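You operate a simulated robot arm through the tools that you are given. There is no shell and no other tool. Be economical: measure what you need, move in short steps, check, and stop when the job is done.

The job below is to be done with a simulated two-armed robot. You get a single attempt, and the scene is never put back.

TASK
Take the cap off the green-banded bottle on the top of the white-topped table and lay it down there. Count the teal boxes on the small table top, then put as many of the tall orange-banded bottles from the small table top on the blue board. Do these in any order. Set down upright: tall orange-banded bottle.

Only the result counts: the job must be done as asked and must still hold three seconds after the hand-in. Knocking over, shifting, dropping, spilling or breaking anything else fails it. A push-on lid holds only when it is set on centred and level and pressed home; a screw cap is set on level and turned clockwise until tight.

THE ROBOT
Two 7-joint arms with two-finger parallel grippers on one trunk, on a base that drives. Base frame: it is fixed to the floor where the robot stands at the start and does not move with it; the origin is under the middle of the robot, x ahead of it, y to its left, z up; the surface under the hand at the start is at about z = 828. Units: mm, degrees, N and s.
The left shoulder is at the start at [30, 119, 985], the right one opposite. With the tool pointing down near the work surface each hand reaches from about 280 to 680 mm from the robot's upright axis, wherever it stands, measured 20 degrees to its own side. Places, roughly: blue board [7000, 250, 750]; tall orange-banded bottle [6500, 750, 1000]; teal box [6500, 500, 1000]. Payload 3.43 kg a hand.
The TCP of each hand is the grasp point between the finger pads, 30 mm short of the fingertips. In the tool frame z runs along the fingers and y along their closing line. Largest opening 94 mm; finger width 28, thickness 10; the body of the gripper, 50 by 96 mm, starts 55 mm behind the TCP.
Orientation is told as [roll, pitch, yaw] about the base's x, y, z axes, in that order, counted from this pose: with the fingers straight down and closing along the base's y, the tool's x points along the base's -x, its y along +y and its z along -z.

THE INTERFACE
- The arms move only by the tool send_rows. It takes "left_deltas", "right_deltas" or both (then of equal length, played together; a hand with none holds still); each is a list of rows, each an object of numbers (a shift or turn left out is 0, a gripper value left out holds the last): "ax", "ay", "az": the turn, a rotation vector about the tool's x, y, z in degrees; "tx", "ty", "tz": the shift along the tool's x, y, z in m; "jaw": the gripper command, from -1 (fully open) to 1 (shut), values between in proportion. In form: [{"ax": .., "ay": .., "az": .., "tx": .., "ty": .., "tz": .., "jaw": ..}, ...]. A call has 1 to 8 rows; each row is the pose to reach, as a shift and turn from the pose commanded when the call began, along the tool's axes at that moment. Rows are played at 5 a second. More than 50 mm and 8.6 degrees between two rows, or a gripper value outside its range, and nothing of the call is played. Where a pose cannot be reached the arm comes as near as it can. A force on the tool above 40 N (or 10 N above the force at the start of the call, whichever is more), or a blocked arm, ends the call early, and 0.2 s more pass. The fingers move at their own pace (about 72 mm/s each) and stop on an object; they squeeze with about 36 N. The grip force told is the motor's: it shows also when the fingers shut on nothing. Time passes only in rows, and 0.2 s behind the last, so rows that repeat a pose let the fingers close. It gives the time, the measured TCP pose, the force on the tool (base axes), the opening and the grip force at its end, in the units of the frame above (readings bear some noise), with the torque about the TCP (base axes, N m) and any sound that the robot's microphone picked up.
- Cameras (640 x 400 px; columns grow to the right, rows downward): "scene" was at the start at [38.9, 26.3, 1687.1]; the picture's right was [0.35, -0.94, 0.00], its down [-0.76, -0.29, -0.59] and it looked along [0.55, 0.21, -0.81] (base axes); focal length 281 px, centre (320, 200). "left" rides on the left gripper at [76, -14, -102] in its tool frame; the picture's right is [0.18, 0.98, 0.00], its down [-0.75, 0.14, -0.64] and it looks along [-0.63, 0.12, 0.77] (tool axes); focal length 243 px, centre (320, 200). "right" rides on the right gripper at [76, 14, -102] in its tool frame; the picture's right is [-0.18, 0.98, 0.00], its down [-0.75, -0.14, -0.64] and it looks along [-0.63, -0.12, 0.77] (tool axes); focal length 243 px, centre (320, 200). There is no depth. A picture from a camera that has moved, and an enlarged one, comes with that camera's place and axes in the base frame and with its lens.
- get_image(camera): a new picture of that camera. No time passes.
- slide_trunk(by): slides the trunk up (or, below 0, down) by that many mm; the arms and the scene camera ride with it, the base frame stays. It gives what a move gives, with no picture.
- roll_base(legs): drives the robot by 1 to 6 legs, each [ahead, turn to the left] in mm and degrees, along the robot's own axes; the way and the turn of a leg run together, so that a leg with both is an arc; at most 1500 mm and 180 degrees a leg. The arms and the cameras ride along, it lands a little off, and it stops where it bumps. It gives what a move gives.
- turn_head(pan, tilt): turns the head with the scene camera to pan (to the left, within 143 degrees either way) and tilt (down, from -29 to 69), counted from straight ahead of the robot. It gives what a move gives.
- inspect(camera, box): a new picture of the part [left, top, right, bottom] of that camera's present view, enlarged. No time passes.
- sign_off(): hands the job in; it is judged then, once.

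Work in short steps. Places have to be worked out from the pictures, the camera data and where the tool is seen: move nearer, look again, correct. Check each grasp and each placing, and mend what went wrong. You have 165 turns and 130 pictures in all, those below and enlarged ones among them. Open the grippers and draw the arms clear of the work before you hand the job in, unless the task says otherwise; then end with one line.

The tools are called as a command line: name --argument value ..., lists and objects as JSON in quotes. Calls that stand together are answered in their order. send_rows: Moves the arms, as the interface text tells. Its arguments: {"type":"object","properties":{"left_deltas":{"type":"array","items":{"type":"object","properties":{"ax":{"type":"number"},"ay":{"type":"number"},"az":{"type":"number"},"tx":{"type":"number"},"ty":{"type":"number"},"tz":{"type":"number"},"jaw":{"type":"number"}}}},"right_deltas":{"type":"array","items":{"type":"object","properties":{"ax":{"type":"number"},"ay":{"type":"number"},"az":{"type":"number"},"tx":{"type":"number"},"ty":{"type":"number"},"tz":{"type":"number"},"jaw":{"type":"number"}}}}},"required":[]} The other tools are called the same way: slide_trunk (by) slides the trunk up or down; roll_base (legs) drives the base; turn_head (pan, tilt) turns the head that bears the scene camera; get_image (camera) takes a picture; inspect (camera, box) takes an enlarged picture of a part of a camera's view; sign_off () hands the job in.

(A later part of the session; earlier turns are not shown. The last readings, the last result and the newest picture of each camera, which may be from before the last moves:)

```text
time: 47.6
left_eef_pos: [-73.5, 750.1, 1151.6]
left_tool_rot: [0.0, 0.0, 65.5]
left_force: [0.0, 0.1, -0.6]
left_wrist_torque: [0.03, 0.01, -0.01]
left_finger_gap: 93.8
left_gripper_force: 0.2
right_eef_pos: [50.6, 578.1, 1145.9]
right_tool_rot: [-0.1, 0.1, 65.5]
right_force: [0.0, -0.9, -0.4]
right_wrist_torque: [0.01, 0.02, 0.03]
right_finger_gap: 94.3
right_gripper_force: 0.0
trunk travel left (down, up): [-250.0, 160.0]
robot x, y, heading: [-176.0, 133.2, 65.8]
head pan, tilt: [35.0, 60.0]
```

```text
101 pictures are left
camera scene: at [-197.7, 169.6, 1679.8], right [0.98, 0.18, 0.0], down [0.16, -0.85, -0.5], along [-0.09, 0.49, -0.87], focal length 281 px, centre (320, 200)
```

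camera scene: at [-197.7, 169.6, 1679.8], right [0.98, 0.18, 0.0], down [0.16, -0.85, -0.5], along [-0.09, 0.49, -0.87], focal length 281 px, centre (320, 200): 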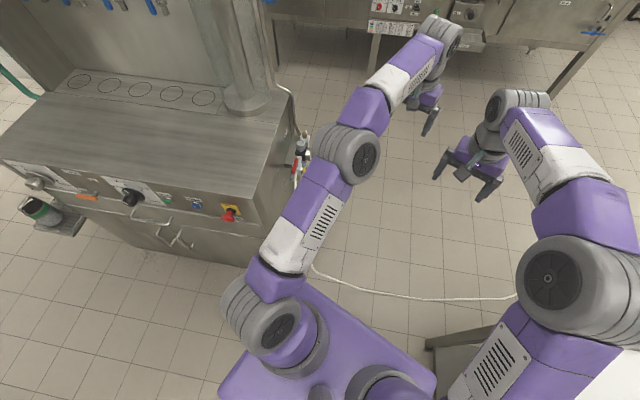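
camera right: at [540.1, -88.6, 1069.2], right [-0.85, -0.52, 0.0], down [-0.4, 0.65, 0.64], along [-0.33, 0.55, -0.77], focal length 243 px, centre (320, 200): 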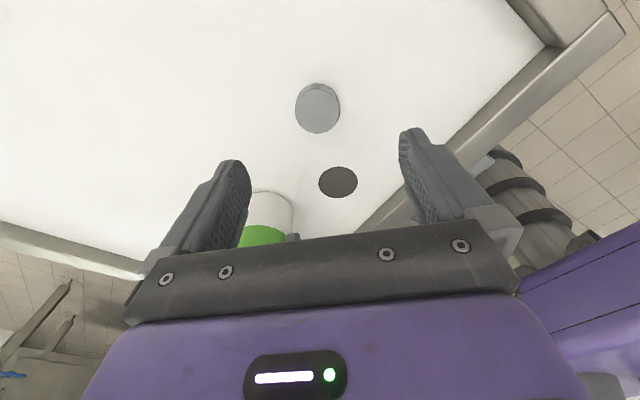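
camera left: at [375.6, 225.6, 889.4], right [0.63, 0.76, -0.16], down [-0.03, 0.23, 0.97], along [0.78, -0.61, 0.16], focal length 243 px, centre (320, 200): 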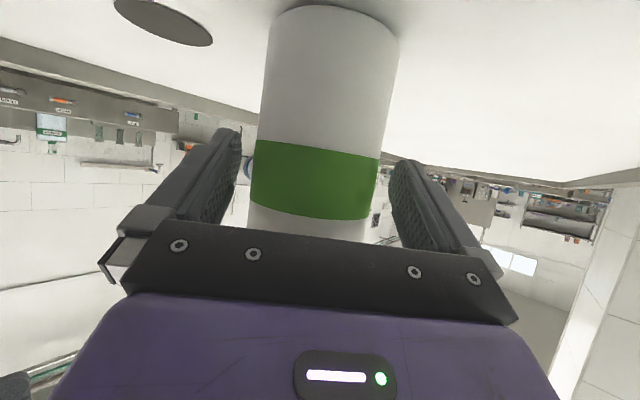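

The white hose on the floor from the tap to the pillar (y≈600) lies exactly where the base stopped, so the left exit is closed. I turn back and check the right-hand route.

roll_base --legs '[[-60, 0], [0, -110]]'

turn_head --pan 10 --tilt 25

get_image --camera "scene"

```text
time: 53.3
left_eef_pos: [343.3, -242.4, 1151.3]
left_tool_rot: [0.0, 0.1, -45.8]
left_force: [-0.6, -0.2, -0.2]
left_wrist_torque: [0.02, 0.02, 0.02]
left_finger_gap: 93.9
left_gripper_force: 0.1
right_eef_pos: [137.5, -295.5, 1145.4]
right_tool_rot: [-0.1, 0.2, -45.8]
right_force: [0.0, -0.1, -0.6]
right_wrist_torque: [0.0, 0.04, -0.01]
right_finger_gap: 94.0
right_gripper_force: 0.1
trunk travel left (down, up): [-250.0, 160.0]
robot x, y, heading: [-195.8, 78.0, -45.6]
head pan, tilt: [35.0, 60.0]
```

```text
time: 54.3
left_eef_pos: [342.8, -242.3, 1151.5]
left_tool_rot: [0.0, 0.1, -45.8]
left_force: [1.2, -0.5, 0.2]
left_wrist_torque: [-0.01, 0.02, 0.04]
left_finger_gap: 93.9
left_gripper_force: 0.0
right_eef_pos: [137.6, -294.2, 1144.3]
right_tool_rot: [-0.1, 0.1, -45.9]
right_force: [-0.3, 0.3, -0.4]
right_wrist_torque: [-0.01, 0.04, 0.0]
right_finger_gap: 94.1
right_gripper_force: 0.0
trunk travel left (down, up): [-250.0, 160.0]
robot x, y, heading: [-198.3, 78.1, -45.8]
head pan, tilt: [10.0, 25.0]
```

```text
100 pictures are left
camera scene: at [-143.6, 45.2, 1729.8], right [-0.58, -0.81, 0.0], down [-0.34, 0.25, -0.91], along [0.74, -0.53, -0.42], focal length 281 px, centre (320, 200)
```

scene: 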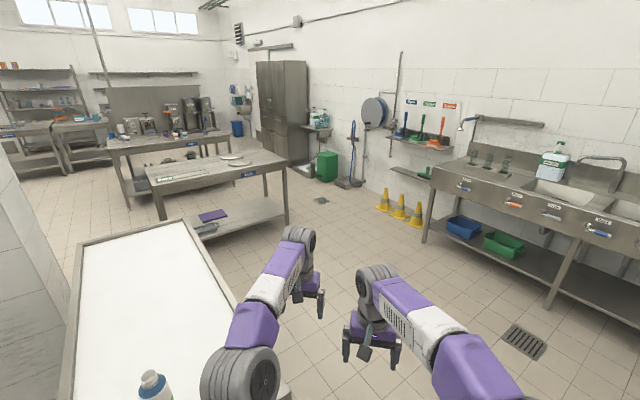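

The right side is open: corridor at y≈−1950 right of the "Lids" table, then between the "Lids" and "Cups" tables (x≈3700). I drive the first part.

roll_base --legs '[[0, -24.4], [1000, 0], [0, 36], [1500, 0], [430, 0], [0, 34]]'

get_image --camera "scene"

```text
time: 73.5
left_eef_pos: [2356.2, -1795.0, 1152.1]
left_tool_rot: [0.0, 0.1, 1.0]
left_force: [0.1, 0.1, 0.7]
left_wrist_torque: [-0.01, 0.01, -0.01]
left_finger_gap: 93.9
left_gripper_force: 0.0
right_eef_pos: [2255.5, -1981.7, 1144.6]
right_tool_rot: [-0.2, 0.0, 1.0]
right_force: [0.3, -0.1, -0.7]
right_wrist_torque: [-0.01, -0.02, 0.0]
right_finger_gap: 94.0
right_gripper_force: 0.1
trunk travel left (down, up): [-250.0, 160.0]
robot x, y, heading: [1754.0, -1970.6, 1.1]
head pan, tilt: [10.0, 25.0]
```

```text
99 pictures are left
camera scene: at [1814.9, -1953.2, 1729.8], right [0.19, -0.98, 0.0], down [-0.41, -0.08, -0.91], along [0.89, 0.17, -0.42], focal length 281 px, centre (320, 200)
```

scene: 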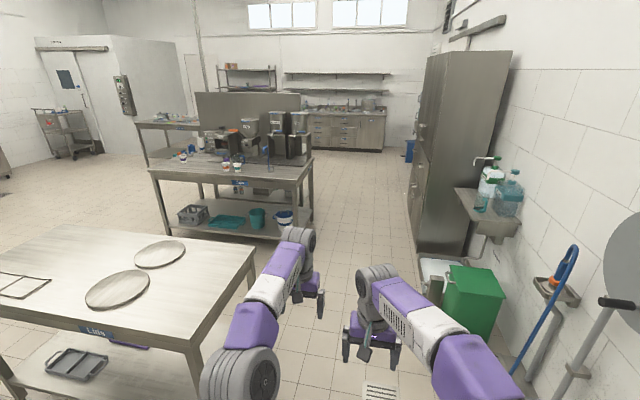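

The way is clear; "Lids" back edge is near x≈2950 and "Cups" front near 4150. I drive to x≈3550, turn left, go to y≈700, and turn back ahead.

roll_base --legs '[[1500, -1], [290, 0], [0, 90], [1500, 0], [1170, 0], [0, -90]]'

get_image --camera "scene"

```text
time: 102.5
left_eef_pos: [4204.4, 846.3, 1152.1]
left_tool_rot: [0.0, 0.1, -2.2]
left_force: [0.2, -0.6, -0.8]
left_wrist_torque: [-0.02, 0.03, -0.03]
left_finger_gap: 94.0
left_gripper_force: 0.1
right_eef_pos: [4091.6, 666.4, 1144.6]
right_tool_rot: [-0.2, 0.1, -2.4]
right_force: [0.8, 0.1, -0.5]
right_wrist_torque: [-0.02, 0.01, 0.0]
right_finger_gap: 93.9
right_gripper_force: 0.1
trunk travel left (down, up): [-250.0, 160.0]
robot x, y, heading: [3591.3, 704.7, -2.0]
head pan, tilt: [10.0, 25.0]
```

```text
98 pictures are left
camera scene: at [3654.3, 720.0, 1729.8], right [0.14, -0.99, 0.0], down [-0.42, -0.06, -0.91], along [0.9, 0.12, -0.42], focal length 281 px, centre (320, 200)
```

scene: 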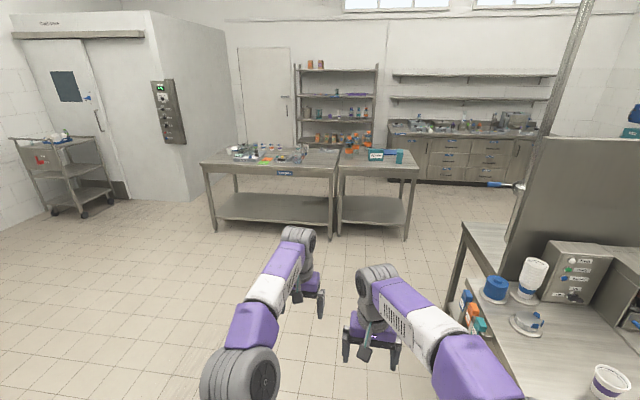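

The small table (x≥6430, y≈120–880) is ahead. I drive to about (5750, 520).

roll_base --legs '[[0, -3], [1500, 0], [650, 0], [0, 5]]'

turn_head --pan 0 --tilt 38

get_image --camera "scene"

```text
time: 114.0
left_eef_pos: [6341.7, 629.6, 1151.4]
left_tool_rot: [-0.1, 0.1, -1.7]
left_force: [-0.6, -0.4, 0.0]
left_wrist_torque: [-0.02, 0.0, 0.01]
left_finger_gap: 93.9
left_gripper_force: 0.1
right_eef_pos: [6231.8, 449.9, 1144.9]
right_tool_rot: [0.0, 0.2, -1.6]
right_force: [-0.2, -1.0, -0.5]
right_wrist_torque: [-0.03, -0.03, -0.01]
right_finger_gap: 93.8
right_gripper_force: 0.1
trunk travel left (down, up): [-250.0, 160.0]
robot x, y, heading: [5730.2, 480.9, -1.3]
head pan, tilt: [10.0, 25.0]
```

```text
time: 114.8
left_eef_pos: [6340.9, 628.8, 1152.1]
left_tool_rot: [0.0, 0.1, -1.6]
left_force: [-0.6, 0.7, -0.6]
left_wrist_torque: [0.03, -0.01, -0.01]
left_finger_gap: 93.9
left_gripper_force: 0.1
right_eef_pos: [6230.8, 448.8, 1145.8]
right_tool_rot: [-0.1, 0.1, -1.6]
right_force: [0.2, 0.6, 0.3]
right_wrist_torque: [0.0, 0.0, -0.01]
right_finger_gap: 94.0
right_gripper_force: 0.0
trunk travel left (down, up): [-250.0, 160.0]
robot x, y, heading: [5732.8, 480.4, -1.2]
head pan, tilt: [0.0, 38.0]
```

```text
97 pictures are left
camera scene: at [5788.7, 479.9, 1709.6], right [-0.02, -1.0, 0.0], down [-0.61, 0.02, -0.79], along [0.79, -0.02, -0.62], focal length 281 px, centre (320, 200)
```

scene: 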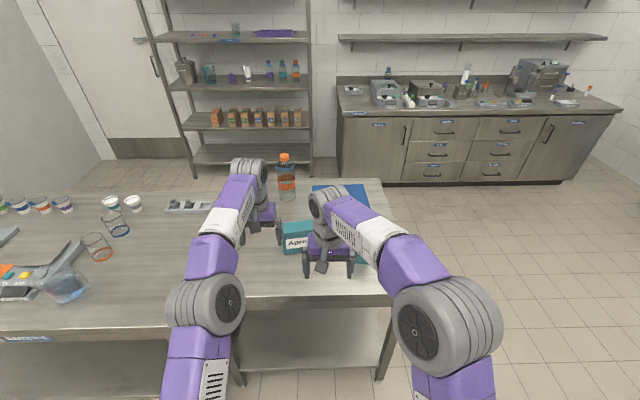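

The arms hide the small table, so I move both hands outward.

send_rows --left_deltas '[{"tx": 0.02, "ty": 0.03}, {"tx": 0.05, "ty": 0.06}, {"tx": 0.08, "ty": 0.09}, {"tx": 0.11, "ty": 0.12}, {"tx": 0.14, "ty": 0.15}, {"tx": 0.16, "ty": 0.18}, {"tx": 0.18, "ty": 0.2}]' --right_deltas '[{"tx": 0.01, "ty": -0.04}, {"tx": 0.02, "ty": -0.08}, {"tx": 0.03, "ty": -0.12}, {"tx": 0.04, "ty": -0.16}, {"tx": 0.05, "ty": -0.2}, {"tx": 0.06, "ty": -0.24}, {"tx": 0.06, "ty": -0.28}]'

get_image --camera "scene"

```text
time: 116.4
left_eef_pos: [6165.1, 832.5, 1153.6]
left_tool_rot: [0.0, 0.2, -1.6]
left_force: [0.5, 0.3, 0.0]
left_wrist_torque: [0.01, 0.02, 0.0]
left_finger_gap: 93.9
left_gripper_force: 0.2
right_eef_pos: [6162.3, 169.8, 1145.6]
right_tool_rot: [-0.1, 0.2, -1.6]
right_force: [-0.1, 0.3, -0.9]
right_wrist_torque: [0.0, 0.0, 0.0]
right_finger_gap: 94.1
right_gripper_force: 0.0
trunk travel left (down, up): [-250.0, 160.0]
robot x, y, heading: [5733.1, 484.6, -1.5]
head pan, tilt: [0.0, 38.0]
```

```text
96 pictures are left
camera scene: at [5788.0, 479.4, 1709.5], right [-0.03, -1.0, 0.0], down [-0.61, 0.02, -0.79], along [0.79, -0.02, -0.62], focal length 281 px, centre (320, 200)
```

scene: 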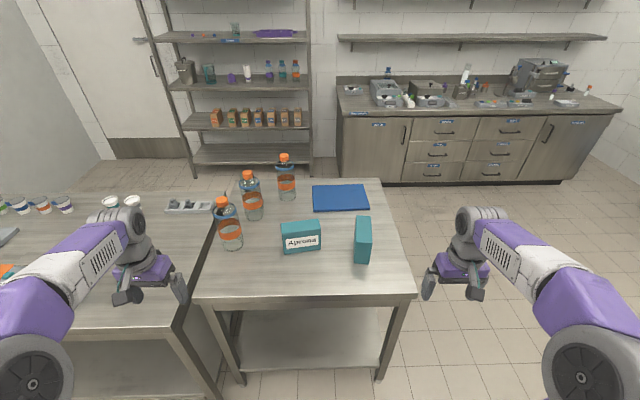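

I see two teal boxes, three tall orange-banded bottles and the blue board. I enlarge to confirm the count.

inspect --camera "scene" --box '[180, 140, 430, 300]'

```text
2.50 times, centred on (305, 220) of scene
camera zoom: at [5788.0, 479.4, 1709.5], right [-0.03, -1.0, 0.0], down [-0.61, 0.02, -0.79], along [0.79, -0.02, -0.62], focal length 704 px, centre (358, 150)
```

zoom: 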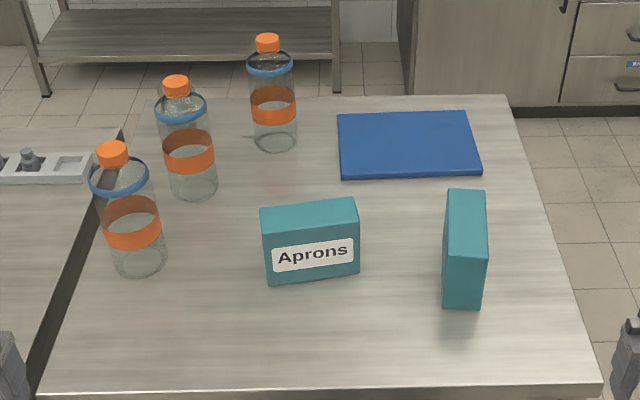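

Two teal boxes, so exactly two bottles go on the board. Board ≈ x 6915–7148, y 190–488, bottles at ≈(7044,633), (6894,789), (6691,856); top z≈750. From this side the board is out of reach, so I drive round the right side to stand behind the table.

roll_base --legs '[[0, -60.5], [930, 0], [0, 61.7], [1400, 0], [100, 0]]'

get_image --camera "scene"

```text
time: 133.8
left_eef_pos: [8059.8, -59.3, 1153.1]
left_tool_rot: [0.0, 0.1, -3.2]
left_force: [-0.6, 1.0, 0.1]
left_wrist_torque: [-0.05, 0.0, 0.02]
left_finger_gap: 94.1
left_gripper_force: 0.1
right_eef_pos: [8037.2, -719.9, 1144.4]
right_tool_rot: [-0.1, 0.1, -3.2]
right_force: [-0.2, 0.3, -0.1]
right_wrist_torque: [0.03, -0.03, 0.01]
right_finger_gap: 94.1
right_gripper_force: 0.1
trunk travel left (down, up): [-250.0, 160.0]
robot x, y, heading: [7613.6, -399.0, -3.3]
head pan, tilt: [0.0, 38.0]
```

```text
94 pictures are left
camera scene: at [7670.4, -401.3, 1709.5], right [-0.05, -1.0, 0.0], down [-0.61, 0.03, -0.79], along [0.79, -0.04, -0.62], focal length 281 px, centre (320, 200)
```

scene: 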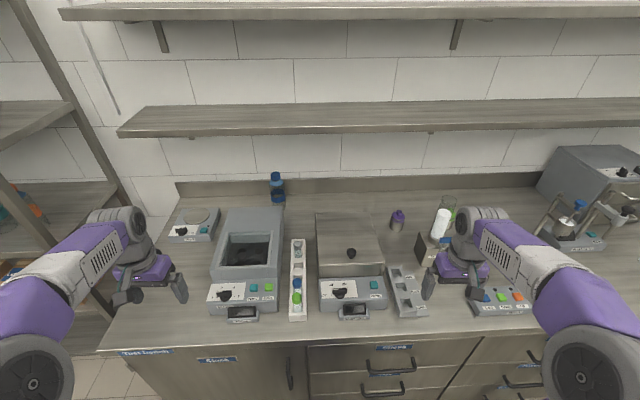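

Counter front is near x≈8070, leaving room. I turn left, drive along behind the table to y≈540, and turn to face it.

roll_base --legs '[[0, 88], [940, 0], [0, 95]]'

get_image --camera "scene"

```text
time: 146.6
left_eef_pos: [7244.3, 176.3, 1154.2]
left_tool_rot: [0.0, 0.1, -178.6]
left_force: [-0.3, 0.4, 0.1]
left_wrist_torque: [0.02, 0.01, 0.02]
left_finger_gap: 94.0
left_gripper_force: 0.0
right_eef_pos: [7212.3, 836.1, 1143.7]
right_tool_rot: [-0.1, 0.1, -178.6]
right_force: [0.1, -0.2, -0.2]
right_wrist_torque: [0.0, 0.01, 0.04]
right_finger_gap: 94.0
right_gripper_force: 0.0
trunk travel left (down, up): [-250.0, 160.0]
robot x, y, heading: [7658.8, 551.1, -178.7]
head pan, tilt: [0.0, 38.0]
```

```text
93 pictures are left
camera scene: at [7604.2, 548.7, 1709.5], right [-0.03, 1.0, 0.0], down [0.62, 0.02, -0.79], along [-0.79, -0.02, -0.62], focal length 281 px, centre (320, 200)
```

scene: 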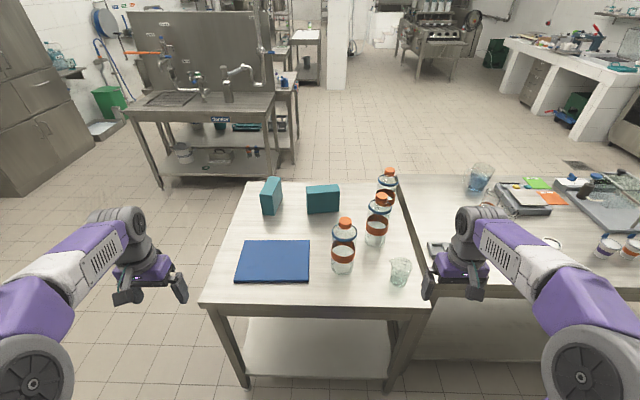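

A glass also stands near the back-left corner; I'll keep clear of it. I drive 130 mm closer and zoom in.

roll_base --legs '[[130, 0]]'

inspect --camera "scene" --box '[210, 170, 460, 326]'

```text
time: 147.8
left_eef_pos: [7115.1, 171.9, 1152.9]
left_tool_rot: [-0.1, 0.1, -178.6]
left_force: [-0.9, 0.2, -0.8]
left_wrist_torque: [-0.01, -0.03, -0.05]
left_finger_gap: 93.9
left_gripper_force: 0.0
right_eef_pos: [7083.5, 833.3, 1144.5]
right_tool_rot: [-0.1, 0.2, -178.7]
right_force: [-0.7, 0.3, 0.2]
right_wrist_torque: [-0.03, -0.05, -0.03]
right_finger_gap: 94.1
right_gripper_force: 0.2
trunk travel left (down, up): [-250.0, 160.0]
robot x, y, heading: [7533.1, 544.8, -178.8]
head pan, tilt: [0.0, 38.0]
```

```text
2.56 times, centred on (335, 248) of scene
camera zoom: at [7475.2, 545.5, 1709.5], right [-0.03, 1.0, 0.0], down [0.62, 0.02, -0.79], along [-0.79, -0.02, -0.62], focal length 720 px, centre (282, 77)
```

zoom: 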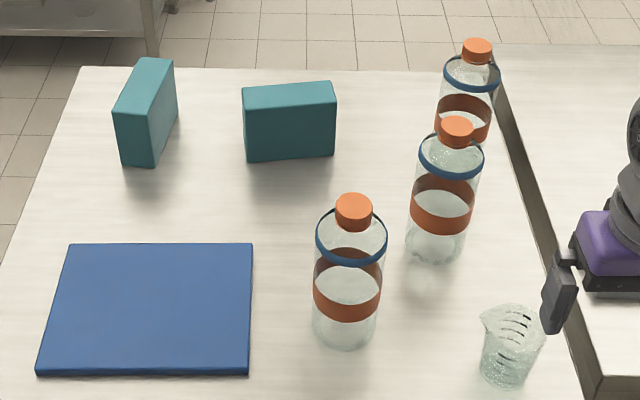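

Triangulating both views: table top z≈841, B3 cap ≈(6915, 615, top 1087), B2 cap ≈(6777, 757), board x 6790–7002, y 215–486, body ~90 mm (too wide), cap ~43 mm. I'll lift by the caps. I move 120 mm closer and raise the right hand a bit toward B3.

roll_base --legs '[[120, 0]]'

send_rows --right_deltas '[{"tz": -0.03}, {"tz": -0.06}, {"ty": 0.045, "tz": -0.06}, {"ty": 0.09, "tz": -0.06}, {"ty": 0.13, "tz": -0.06}, {"ty": 0.17, "tz": -0.06}, {"ty": 0.21, "tz": -0.06}]'

get_image --camera "right"

get_image --camera "scene"

```text
time: 149.1
left_eef_pos: [6997.8, 168.2, 1154.5]
left_tool_rot: [0.0, 0.1, -178.5]
left_force: [-0.4, 0.8, 0.1]
left_wrist_torque: [0.01, -0.03, -0.01]
left_finger_gap: 93.6
left_gripper_force: 0.1
right_eef_pos: [6964.7, 830.2, 1144.5]
right_tool_rot: [-0.1, 0.2, -178.5]
right_force: [-0.7, 0.1, 0.5]
right_wrist_torque: [-0.04, -0.01, -0.03]
right_finger_gap: 94.0
right_gripper_force: 0.1
trunk travel left (down, up): [-250.0, 160.0]
robot x, y, heading: [7409.0, 539.5, -178.6]
head pan, tilt: [0.0, 38.0]
```

```text
time: 150.7
left_eef_pos: [6997.4, 167.5, 1153.2]
left_tool_rot: [-0.1, 0.1, -178.4]
left_force: [-0.4, -0.1, -0.3]
left_wrist_torque: [-0.01, -0.02, -0.01]
left_finger_gap: 94.0
left_gripper_force: 0.0
right_eef_pos: [6971.1, 617.0, 1205.0]
right_tool_rot: [-0.1, 0.2, -178.6]
right_force: [0.0, 0.7, -0.1]
right_wrist_torque: [0.01, -0.02, -0.01]
right_finger_gap: 94.1
right_gripper_force: 0.0
trunk travel left (down, up): [-250.0, 160.0]
robot x, y, heading: [7414.2, 538.4, -178.1]
head pan, tilt: [0.0, 38.0]
```

```text
91 pictures are left
camera right: at [7047.2, 603.5, 1308.1], right [-0.16, -0.99, 0.0], down [-0.76, 0.12, 0.64], along [-0.63, 0.1, -0.77], focal length 243 px, centre (320, 200)
```

right: 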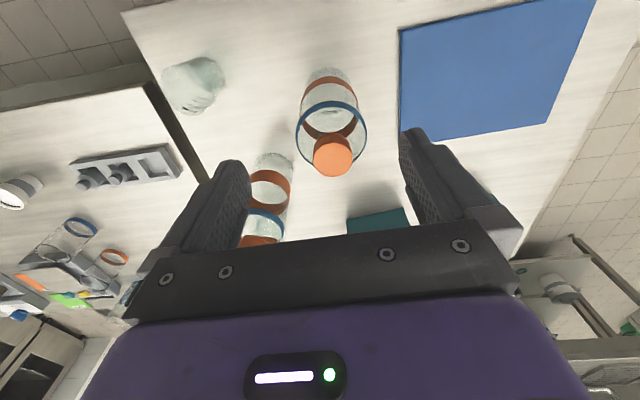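

```text
90 pictures are left
camera scene: at [7356.5, 540.8, 1709.5], right [-0.03, 1.0, 0.0], down [0.62, 0.02, -0.79], along [-0.79, -0.02, -0.62], focal length 281 px, centre (320, 200)
```

scene: 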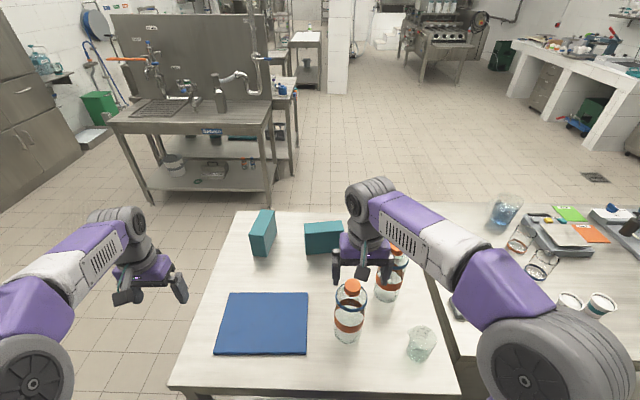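

Cap of B3 refined to ≈(6921, 612). I move above it at TCP z≈1145 and look again.

send_rows --right_deltas '[{"tx": -0.025, "ty": 0.002}, {"tx": -0.05, "ty": 0.004}, {"tx": -0.05, "ty": 0.004, "tz": 0.03}, {"tx": -0.05, "ty": 0.004, "tz": 0.06}, {"tx": -0.05, "ty": 0.004, "tz": 0.06}]'

get_image --camera "right"

inspect --camera "scene" --box '[270, 220, 470, 370]'

```text
time: 151.9
left_eef_pos: [6996.7, 168.2, 1154.1]
left_tool_rot: [0.1, 0.1, -178.5]
left_force: [0.6, 0.5, -0.5]
left_wrist_torque: [-0.03, -0.01, -0.02]
left_finger_gap: 94.0
left_gripper_force: 0.0
right_eef_pos: [6920.9, 613.8, 1145.2]
right_tool_rot: [-0.1, 0.1, -178.5]
right_force: [1.2, -0.9, -1.1]
right_wrist_torque: [0.03, 0.02, 0.01]
right_finger_gap: 94.2
right_gripper_force: 0.0
trunk travel left (down, up): [-250.0, 160.0]
robot x, y, heading: [7412.9, 542.4, -178.1]
head pan, tilt: [0.0, 38.0]
```

```text
89 pictures are left
camera right: at [6996.7, 600.4, 1248.0], right [-0.16, -0.99, 0.0], down [-0.76, 0.12, 0.64], along [-0.63, 0.1, -0.77], focal length 243 px, centre (320, 200)
```

right: 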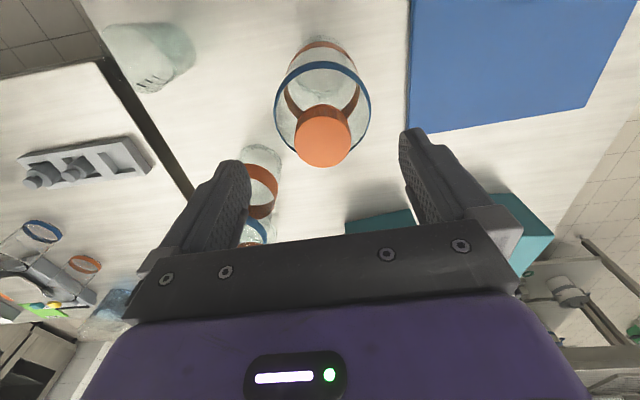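

```text
2.67 times, centred on (370, 295) of scene
camera zoom: at [7357.2, 542.2, 1709.5], right [-0.03, 1.0, 0.0], down [0.62, 0.02, -0.79], along [-0.79, -0.02, -0.62], focal length 750 px, centre (187, -53)
```

zoom: 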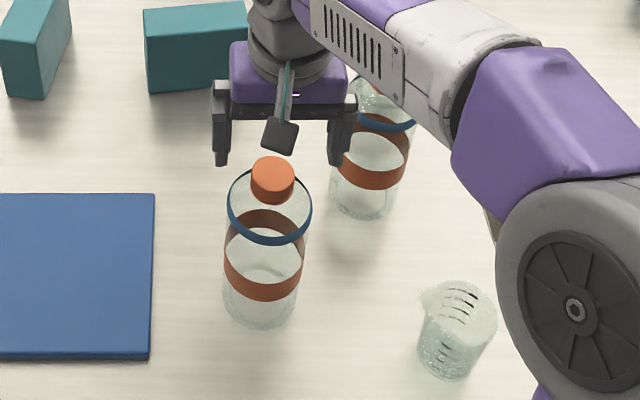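

Cap top z≈1079 at (6921, 611). I descend to TCP z≈1088 and close.

send_rows --right_deltas '[{"ty": 0.003, "tz": 0.02}, {"ty": 0.003, "tz": 0.04}, {"ty": 0.003, "tz": 0.052}, {"ty": 0.003, "tz": 0.057}, {"ty": 0.003, "tz": 0.057, "jaw": 1}, {"ty": 0.003, "tz": 0.057, "jaw": 1}, {"ty": 0.003, "tz": 0.057, "jaw": 1}, {"ty": 0.003, "tz": 0.057, "jaw": 1}]'

get_image --camera "right"

```text
time: 153.7
left_eef_pos: [6997.3, 168.6, 1154.2]
left_tool_rot: [0.0, 0.2, -178.5]
left_force: [-0.1, 0.5, 0.1]
left_wrist_torque: [0.0, 0.01, 0.04]
left_finger_gap: 93.9
left_gripper_force: 0.2
right_eef_pos: [6920.4, 611.0, 1086.8]
right_tool_rot: [0.0, 0.1, -178.5]
right_force: [0.5, -0.2, 0.5]
right_wrist_torque: [0.04, 0.0, -0.01]
right_finger_gap: 41.6
right_gripper_force: 36.1
trunk travel left (down, up): [-250.0, 160.0]
robot x, y, heading: [7412.3, 546.1, -178.3]
head pan, tilt: [0.0, 38.0]
```

```text
87 pictures are left
camera right: at [6996.0, 596.9, 1190.4], right [-0.16, -0.99, 0.0], down [-0.76, 0.12, 0.64], along [-0.63, 0.1, -0.77], focal length 243 px, centre (320, 200)
```

right: 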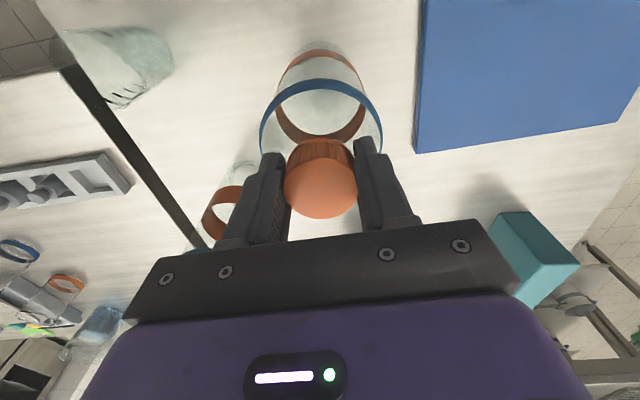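

Gripped at 41.6 mm. I lift slowly by 60 mm and check that the bottle comes along.

send_rows --right_deltas '[{"tz": -0.005}, {"tz": -0.012}, {"tz": -0.025}, {"tz": -0.04}, {"tz": -0.06}, {"tz": -0.06}]'

get_image --camera "right"

get_image --camera "scene"

```text
time: 155.1
left_eef_pos: [6997.7, 168.4, 1154.4]
left_tool_rot: [0.0, 0.1, -178.4]
left_force: [-0.3, 0.8, 0.2]
left_wrist_torque: [0.01, 0.03, 0.0]
left_finger_gap: 94.2
left_gripper_force: 0.0
right_eef_pos: [6919.3, 610.5, 1148.5]
right_tool_rot: [-0.1, 0.1, -178.5]
right_force: [0.0, -0.1, -0.6]
right_wrist_torque: [0.04, 0.01, -0.01]
right_finger_gap: 41.3
right_gripper_force: 36.4
trunk travel left (down, up): [-250.0, 160.0]
robot x, y, heading: [7414.0, 542.2, -178.3]
head pan, tilt: [0.0, 38.0]
```

```text
86 pictures are left
camera right: at [6996.2, 596.6, 1251.2], right [-0.16, -0.99, 0.0], down [-0.76, 0.12, 0.64], along [-0.63, 0.1, -0.77], focal length 243 px, centre (320, 200)
```

right: 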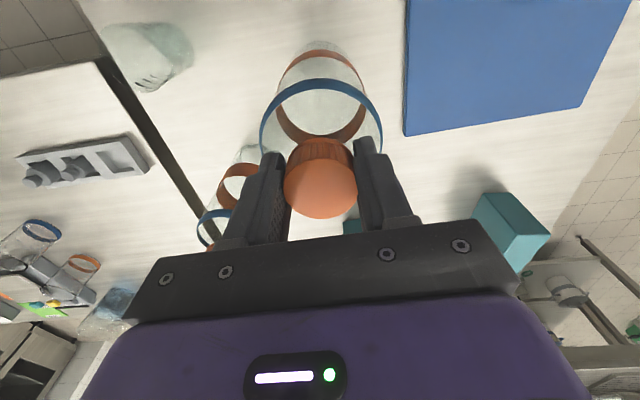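

```text
85 pictures are left
camera scene: at [7356.5, 542.2, 1709.5], right [-0.03, 1.0, 0.0], down [0.62, 0.02, -0.79], along [-0.79, -0.02, -0.62], focal length 281 px, centre (320, 200)
```

scene: 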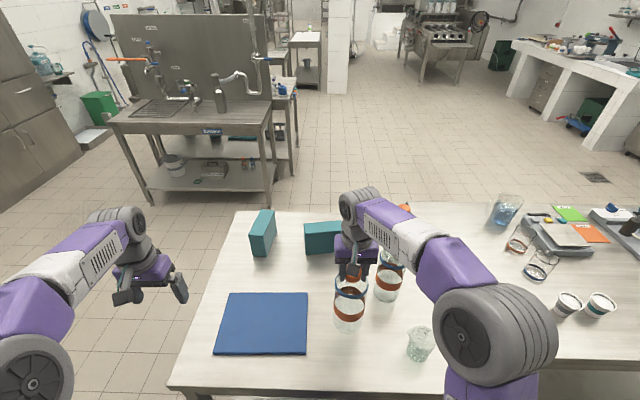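

The bottle hangs from its cap, clear of the table. I carry it over the board to about (6930, 290) while moving the left hand further out.

send_rows --left_deltas '[{"tx": 0.01, "ty": 0.03, "tz": -0.01}, {"tx": 0.02, "ty": 0.06, "tz": -0.02}, {"tx": 0.03, "ty": 0.09, "tz": -0.03}, {"tx": 0.04, "ty": 0.12, "tz": -0.04}, {"tx": 0.05, "ty": 0.15, "tz": -0.05}, {"tx": 0.06, "ty": 0.15, "tz": -0.05}, {"tx": 0.06, "ty": 0.15, "tz": -0.05}, {"tx": 0.06, "ty": 0.15, "tz": -0.05}]' --right_deltas '[{"ty": 0.03}, {"ty": 0.075, "tx": 0.0}, {"ty": 0.12, "tx": 0.001}, {"ty": 0.165, "tx": 0.001}, {"ty": 0.21, "tx": 0.002}, {"ty": 0.255, "tx": 0.002}, {"ty": 0.295, "tx": 0.003}, {"ty": 0.32, "tx": 0.003}]'

get_image --camera "right"

get_image --camera "scene"

```text
time: 156.9
left_eef_pos: [7064.5, 18.7, 1204.2]
left_tool_rot: [0.0, 0.1, -178.5]
left_force: [0.3, 0.2, 0.0]
left_wrist_torque: [-0.02, 0.03, -0.01]
left_finger_gap: 94.0
left_gripper_force: 0.1
right_eef_pos: [6951.8, 315.4, 1142.7]
right_tool_rot: [-0.1, 0.2, -178.5]
right_force: [0.1, 0.2, -0.1]
right_wrist_torque: [-0.01, 0.01, -0.03]
right_finger_gap: 41.1
right_gripper_force: 35.9
right hand out of reach, approached as far as the arm can: row 7, 8
trunk travel left (down, up): [-250.0, 160.0]
robot x, y, heading: [7414.2, 544.0, -178.4]
head pan, tilt: [0.0, 38.0]
```

```text
84 pictures are left
camera right: at [7027.6, 302.0, 1246.8], right [-0.16, -0.99, 0.0], down [-0.76, 0.12, 0.64], along [-0.63, 0.1, -0.77], focal length 243 px, centre (320, 200)
```

right: 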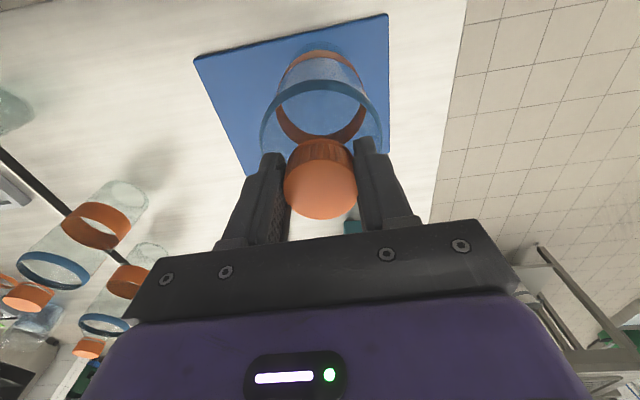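

```text
83 pictures are left
camera scene: at [7357.6, 542.2, 1709.6], right [-0.03, 1.0, 0.0], down [0.61, 0.02, -0.79], along [-0.79, -0.02, -0.62], focal length 281 px, centre (320, 200)
```

scene: 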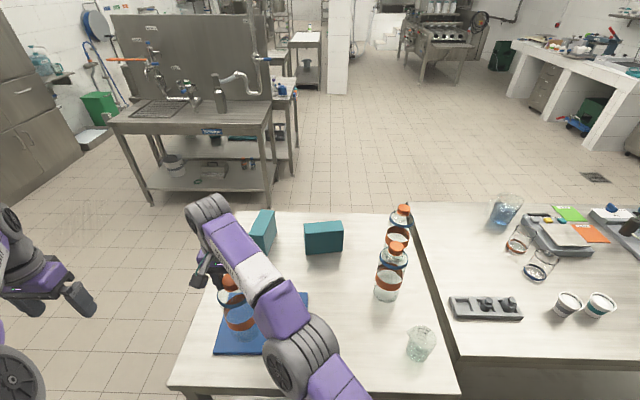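

The arm is at its limit there. I turn the base 12° left so the board lies better for the right hand.

roll_base --legs '[[0, 12]]'

```text
time: 158.0
left_eef_pos: [7178.6, -42.1, 1204.0]
left_tool_rot: [0.0, 0.2, -166.5]
left_force: [-0.4, -0.1, -0.6]
left_wrist_torque: [0.0, 0.01, 0.01]
left_finger_gap: 93.9
left_gripper_force: 0.1
right_eef_pos: [7007.6, 226.1, 1144.3]
right_tool_rot: [-0.1, 0.1, -166.6]
right_force: [0.2, -0.7, -0.3]
right_wrist_torque: [0.0, 0.02, 0.01]
right_finger_gap: 41.2
right_gripper_force: 36.5
trunk travel left (down, up): [-250.0, 160.0]
robot x, y, heading: [7416.7, 541.6, -166.2]
head pan, tilt: [0.0, 38.0]
```

I move the bottle to (6915, 295) over the board.

send_rows --right_deltas '[{"tx": -0.02, "ty": -0.025}, {"tx": -0.04, "ty": -0.05}, {"tx": -0.06, "ty": -0.07}, {"tx": -0.074, "ty": -0.089}, {"tx": -0.074, "ty": -0.089}]'

get_image --camera "right"

inspect --camera "scene" --box '[220, 200, 460, 350]'

```text
time: 159.2
left_eef_pos: [7179.0, -43.3, 1203.3]
left_tool_rot: [0.0, 0.1, -166.5]
left_force: [-0.6, 0.0, 0.7]
left_wrist_torque: [0.03, -0.04, 0.01]
left_finger_gap: 94.0
left_gripper_force: 0.1
right_eef_pos: [6920.3, 299.9, 1143.4]
right_tool_rot: [-0.1, 0.1, -166.5]
right_force: [1.4, -0.5, 0.1]
right_wrist_torque: [0.03, 0.02, 0.01]
right_finger_gap: 40.9
right_gripper_force: 36.1
right hand out of reach, approached as far as the arm can: row 3, 4, 5
trunk travel left (down, up): [-250.0, 160.0]
robot x, y, heading: [7416.6, 543.0, -166.5]
head pan, tilt: [0.0, 38.0]
```

```text
82 pictures are left
camera right: at [6997.3, 301.7, 1245.3], right [0.05, -1.0, 0.0], down [-0.77, -0.04, 0.64], along [-0.64, -0.03, -0.77], focal length 243 px, centre (320, 200)
```

right: 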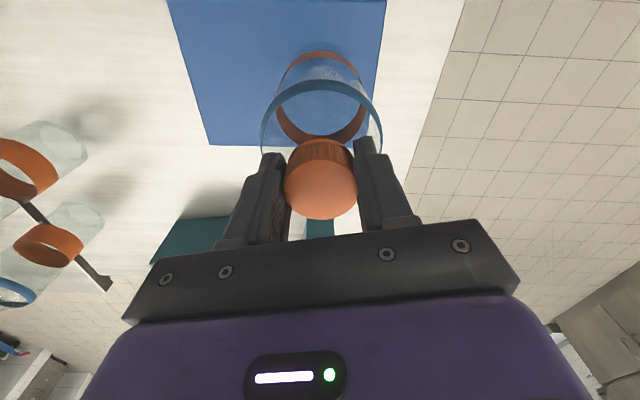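

```text
2.67 times, centred on (340, 275) of scene
camera zoom: at [7358.6, 530.3, 1709.5], right [-0.23, 0.97, 0.0], down [0.6, 0.14, -0.79], along [-0.77, -0.18, -0.62], focal length 750 px, centre (267, 0)
```

zoom: 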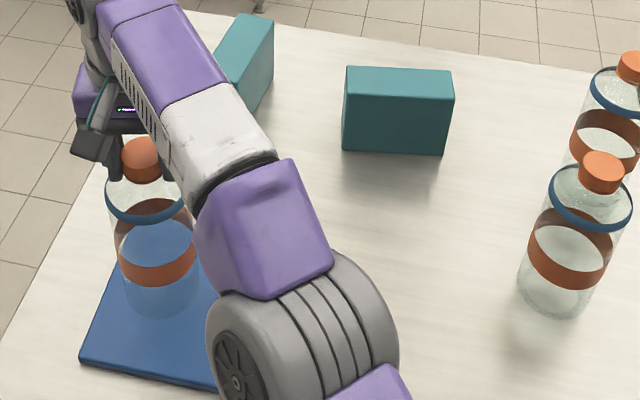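

Bottle is well inside the board (board x≈6790–7000, y≈216–486; hand at (6920, 300)). I lower toward contact (expected TCP z≈1100).

send_rows --right_deltas '[{"tz": 0.015}, {"tz": 0.028}, {"tz": 0.035}, {"tz": 0.038}, {"tz": 0.041}, {"tz": 0.044}, {"tz": 0.047}, {"tz": 0.05}]'

```text
time: 161.0
left_eef_pos: [7178.2, -42.0, 1204.7]
left_tool_rot: [0.0, 0.0, -166.5]
left_force: [0.3, 0.0, -0.7]
left_wrist_torque: [0.01, -0.01, 0.01]
left_finger_gap: 93.9
left_gripper_force: 0.1
right_eef_pos: [6917.6, 298.9, 1102.2]
right_tool_rot: [0.3, -0.6, -166.7]
right_force: [4.0, 3.5, 14.4]
right_wrist_torque: [0.82, -0.83, -0.05]
right_finger_gap: 41.2
right_gripper_force: 36.1
trunk travel left (down, up): [-250.0, 160.0]
robot x, y, heading: [7411.7, 546.0, -166.5]
head pan, tilt: [0.0, 38.0]
stopped in row 8 (right hand): the force on the tool passed its limit at 44 N (the readings are from after the stop); the commanded pose is now the measured one
```

Contact on the board at TCP 1102. I ease 1.5 mm, open, and rise.

send_rows --right_deltas '[{"tz": -0.0015}, {"tz": -0.0015, "jaw": -1}, {"tz": -0.0015, "jaw": -1}, {"tz": -0.0015, "jaw": -1}, {"tz": -0.02, "jaw": -1}, {"tz": -0.05, "jaw": -1}, {"tz": -0.09, "jaw": -1}, {"tz": -0.12, "jaw": -1}]'

get_image --camera "right"

```text
time: 162.8
left_eef_pos: [7177.4, -42.8, 1204.9]
left_tool_rot: [0.0, 0.1, -166.5]
left_force: [-0.4, -0.3, -0.2]
left_wrist_torque: [-0.03, 0.0, -0.01]
left_finger_gap: 93.7
left_gripper_force: 0.1
right_eef_pos: [6940.0, 327.9, 1215.8]
right_tool_rot: [0.2, -0.5, -166.6]
right_force: [-1.1, 0.5, -0.1]
right_wrist_torque: [0.01, -0.01, 0.02]
right_finger_gap: 93.9
right_gripper_force: 0.0
right hand out of reach, approached as far as the arm can: row 6, 7, 8
trunk travel left (down, up): [-250.0, 160.0]
robot x, y, heading: [7411.2, 541.4, -166.5]
head pan, tilt: [0.0, 38.0]
```

```text
80 pictures are left
camera right: at [7016.8, 330.1, 1317.4], right [0.05, -1.0, 0.01], down [-0.76, -0.03, 0.65], along [-0.65, -0.04, -0.76], focal length 243 px, centre (320, 200)
```

right: 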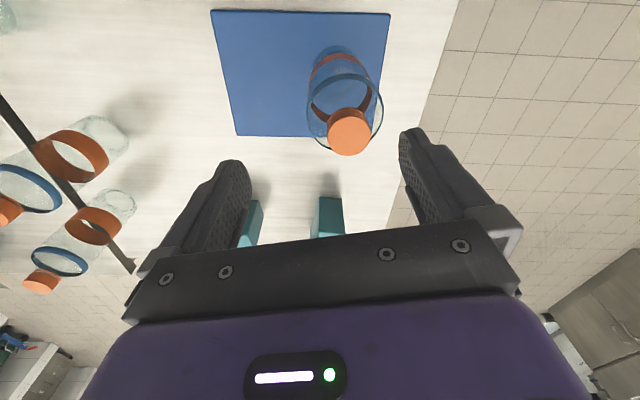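

The first bottle stands on the board. I turn the base back right 20° to reach the second bottle.

roll_base --legs '[[0, -20]]'

get_image --camera "scene"

get_image --camera "right"

```text
time: 164.2
left_eef_pos: [6990.5, 74.4, 1204.5]
left_tool_rot: [0.0, 0.1, 173.4]
left_force: [1.0, 0.5, -0.2]
left_wrist_torque: [-0.02, 0.02, -0.04]
left_finger_gap: 94.0
left_gripper_force: 0.1
right_eef_pos: [6892.6, 503.6, 1215.6]
right_tool_rot: [0.3, -0.5, 173.3]
right_force: [0.4, -0.5, 0.1]
right_wrist_torque: [-0.01, 0.0, 0.02]
right_finger_gap: 94.0
right_gripper_force: 0.0
trunk travel left (down, up): [-250.0, 160.0]
robot x, y, heading: [7410.0, 539.9, 173.4]
head pan, tilt: [0.0, 38.0]
```

```text
79 pictures are left
camera scene: at [7356.9, 550.8, 1709.5], right [0.11, 0.99, 0.0], down [0.61, -0.07, -0.79], along [-0.78, 0.09, -0.62], focal length 281 px, centre (320, 200)
```

scene: 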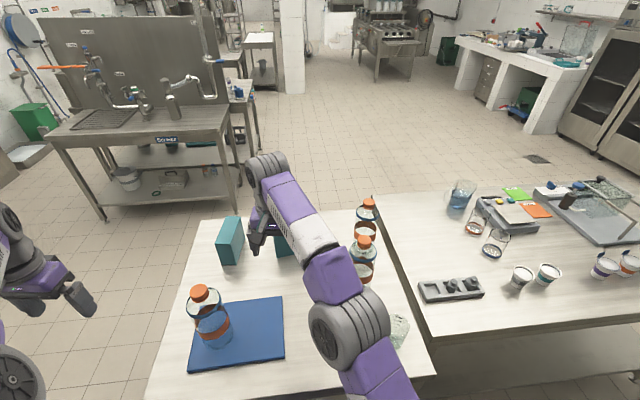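

```text
78 pictures are left
camera right: at [6967.4, 478.9, 1317.2], right [-0.3, -0.95, 0.01], down [-0.73, 0.23, 0.65], along [-0.62, 0.19, -0.76], focal length 243 px, centre (320, 200)
```

right: 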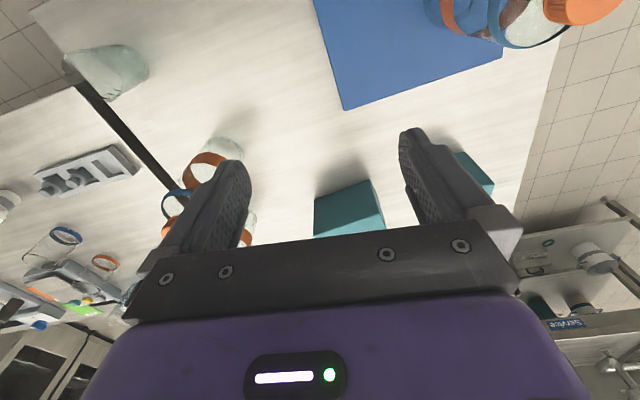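

I move the right hand over the second bottle's cap (≈(6781, 756)).

send_rows --right_deltas '[{"tx": -0.02, "ty": -0.034}, {"tx": -0.04, "ty": -0.068}, {"tx": -0.06, "ty": -0.102}, {"tx": -0.08, "ty": -0.136}, {"tx": -0.1, "ty": -0.17}, {"tx": -0.12, "ty": -0.204}, {"tx": -0.14, "ty": -0.237}, {"tx": -0.14, "ty": -0.237}]'

get_image --camera "right"

```text
time: 166.1
left_eef_pos: [6990.1, 72.9, 1202.3]
left_tool_rot: [0.0, 0.1, 173.3]
left_force: [-1.0, -0.5, -1.6]
left_wrist_torque: [0.02, 0.02, 0.03]
left_finger_gap: 94.2
left_gripper_force: 0.0
right_eef_pos: [6839.3, 741.0, 1192.9]
right_tool_rot: [0.3, -0.4, 173.3]
right_force: [-0.5, -1.1, -0.5]
right_wrist_torque: [-0.04, 0.0, 0.0]
right_finger_gap: 93.8
right_gripper_force: 0.0
right hand out of reach, approached as far as the arm can: row 2, 3, 4, 5, 6, 7, 8
trunk travel left (down, up): [-250.0, 160.0]
robot x, y, heading: [7415.6, 541.8, 173.5]
head pan, tilt: [0.0, 38.0]
```

```text
77 pictures are left
camera right: at [6913.2, 716.7, 1295.1], right [-0.3, -0.95, 0.01], down [-0.73, 0.23, 0.65], along [-0.62, 0.19, -0.76], focal length 243 px, centre (320, 200)
```

right: 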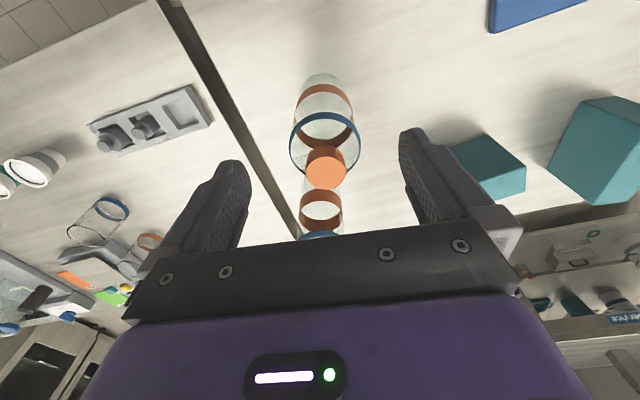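

Reach is limited because the hand works high above the shoulder. I raise the trunk 150 mm to gain reach.

slide_trunk --by 150

send_rows --right_deltas '[{"tz": 0.03}, {"tz": 0.06}, {"tz": 0.09}, {"tz": 0.12}, {"tz": 0.15}]'

```text
time: 167.8
left_eef_pos: [6991.6, 73.0, 1353.9]
left_tool_rot: [-0.1, 0.1, 173.4]
left_force: [0.3, -0.2, -0.2]
left_wrist_torque: [0.01, 0.01, 0.02]
left_finger_gap: 94.1
left_gripper_force: 0.0
right_eef_pos: [6839.4, 740.8, 1342.4]
right_tool_rot: [0.3, -0.6, 173.3]
right_force: [0.3, -0.3, 0.6]
right_wrist_torque: [0.0, -0.03, 0.01]
right_finger_gap: 94.2
right_gripper_force: 0.1
trunk travel left (down, up): [-400.0, 10.0]
robot x, y, heading: [7415.2, 542.5, 173.5]
head pan, tilt: [0.0, 38.0]
```

```text
time: 169.0
left_eef_pos: [6990.9, 74.3, 1353.5]
left_tool_rot: [0.1, 0.2, 173.4]
left_force: [-0.3, -0.2, -0.6]
left_wrist_torque: [0.0, -0.01, -0.01]
left_finger_gap: 94.1
left_gripper_force: 0.1
right_eef_pos: [6792.0, 745.2, 1200.4]
right_tool_rot: [0.3, -0.3, 173.2]
right_force: [-0.3, 0.3, 0.0]
right_wrist_torque: [-0.02, -0.03, 0.0]
right_finger_gap: 93.9
right_gripper_force: 0.0
right hand out of reach, approached as far as the arm can: row 1, 2, 3, 4, 5
trunk travel left (down, up): [-400.0, 10.0]
robot x, y, heading: [7411.6, 542.0, 173.6]
head pan, tilt: [0.0, 38.0]
```

Much nearer now. I descend to z≈1148 and look.

send_rows --right_deltas '[{"tz": 0.02}, {"tz": 0.04}, {"tz": 0.06}, {"tz": 0.065}, {"tz": 0.065}]'

get_image --camera "right"

inspect --camera "scene" --box '[240, 170, 480, 320]'

```text
time: 170.2
left_eef_pos: [6991.1, 72.2, 1355.3]
left_tool_rot: [0.0, 0.2, 173.4]
left_force: [-0.1, -0.7, 0.8]
left_wrist_torque: [-0.02, 0.02, 0.02]
left_finger_gap: 93.9
left_gripper_force: 0.0
right_eef_pos: [6782.2, 743.3, 1138.2]
right_tool_rot: [0.2, -0.4, 173.2]
right_force: [-0.2, 0.0, 0.2]
right_wrist_torque: [0.01, 0.03, 0.0]
right_finger_gap: 93.8
right_gripper_force: 0.1
right hand out of reach, approached as far as the arm can: row 1, 2, 3, 4, 5
trunk travel left (down, up): [-400.0, 10.0]
robot x, y, heading: [7412.2, 546.5, 173.3]
head pan, tilt: [0.0, 38.0]
```

```text
76 pictures are left
camera right: at [6857.5, 718.1, 1239.6], right [-0.3, -0.95, 0.01], down [-0.73, 0.23, 0.65], along [-0.62, 0.19, -0.76], focal length 243 px, centre (320, 200)
```

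right: 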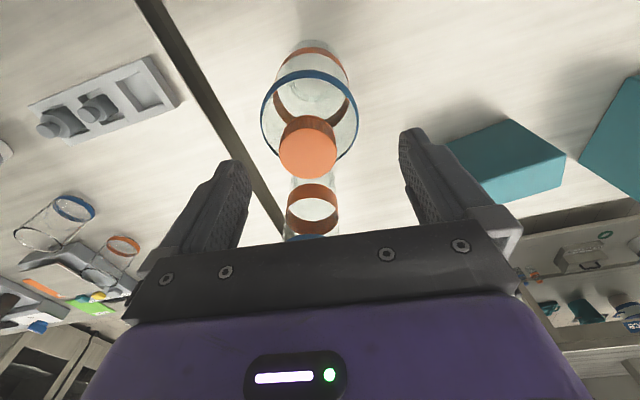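

```text
2.67 times, centred on (360, 245) of scene
camera zoom: at [7357.2, 550.1, 1859.5], right [0.11, 0.99, 0.0], down [0.61, -0.07, -0.79], along [-0.78, 0.09, -0.62], focal length 750 px, centre (213, 80)
```

zoom: 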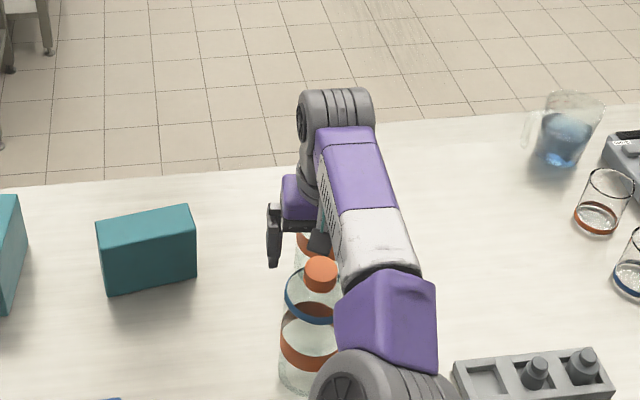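

Cap of the second bottle is at ≈(6777, 752, 1079); the arm is short by ~10 mm. I turn the base right 6° more for extra reach.

roll_base --legs '[[0, -6]]'

```text
time: 171.1
left_eef_pos: [6944.7, 120.0, 1355.1]
left_tool_rot: [0.0, 0.2, 167.6]
left_force: [0.0, 0.5, 0.7]
left_wrist_torque: [0.01, 0.01, 0.01]
left_finger_gap: 94.0
left_gripper_force: 0.0
right_eef_pos: [6806.7, 806.8, 1138.1]
right_tool_rot: [0.4, -0.4, 167.4]
right_force: [0.0, 0.1, -0.2]
right_wrist_torque: [-0.03, -0.05, 0.02]
right_finger_gap: 94.1
right_gripper_force: 0.0
trunk travel left (down, up): [-400.0, 10.0]
robot x, y, heading: [7413.3, 546.7, 167.6]
head pan, tilt: [0.0, 38.0]
```

I shift the hand back over the cap.

send_rows --right_deltas '[{"tx": -0.006, "ty": 0.02, "tz": -0.005}, {"tx": -0.012, "ty": 0.04, "tz": -0.01}, {"tx": -0.017, "ty": 0.06, "tz": -0.01}, {"tx": -0.017, "ty": 0.06, "tz": -0.01}]'

get_image --camera "right"

```text
time: 172.1
left_eef_pos: [6945.1, 118.9, 1353.4]
left_tool_rot: [0.0, 0.1, 167.5]
left_force: [0.1, 0.4, 0.5]
left_wrist_torque: [0.01, 0.01, -0.01]
left_finger_gap: 93.8
left_gripper_force: 0.1
right_eef_pos: [6799.8, 752.6, 1146.3]
right_tool_rot: [0.3, -0.5, 167.4]
right_force: [0.0, -0.1, 0.5]
right_wrist_torque: [0.01, 0.02, -0.03]
right_finger_gap: 94.2
right_gripper_force: 0.0
right hand out of reach, approached as far as the arm can: row 1, 2, 3, 4
trunk travel left (down, up): [-400.0, 10.0]
robot x, y, heading: [7415.4, 541.5, 167.6]
head pan, tilt: [0.0, 38.0]
```

```text
74 pictures are left
camera right: at [6871.5, 720.1, 1248.1], right [-0.39, -0.92, 0.01], down [-0.7, 0.3, 0.65], along [-0.6, 0.25, -0.76], focal length 243 px, centre (320, 200)
```

right: 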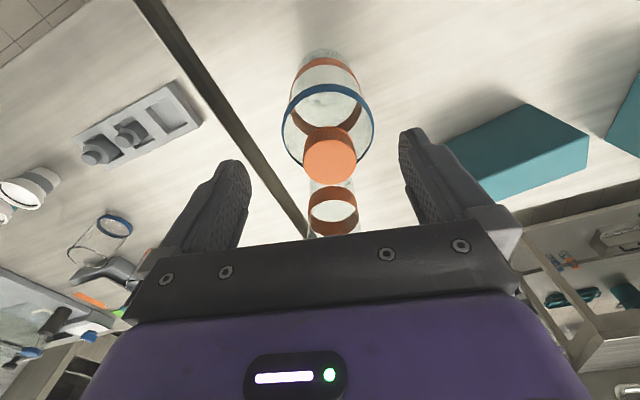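

Turning right moved the shoulder back; turning left advances it. I turn left 24° (heading ≈ −168°), from which both the bottle and board are reachable.

roll_base --legs '[[0, 24]]'

```text
time: 173.8
left_eef_pos: [7155.3, -33.2, 1353.7]
left_tool_rot: [0.1, 0.1, -168.8]
left_force: [0.1, -0.7, 0.2]
left_wrist_torque: [0.02, 0.01, -0.01]
left_finger_gap: 93.8
left_gripper_force: 0.1
right_eef_pos: [6766.6, 486.0, 1144.4]
right_tool_rot: [0.3, -0.4, -168.9]
right_force: [0.2, 0.8, 0.2]
right_wrist_torque: [0.01, 0.0, 0.01]
right_finger_gap: 93.8
right_gripper_force: 0.1
trunk travel left (down, up): [-400.0, 10.0]
robot x, y, heading: [7411.6, 542.4, -168.9]
head pan, tilt: [0.0, 38.0]
```

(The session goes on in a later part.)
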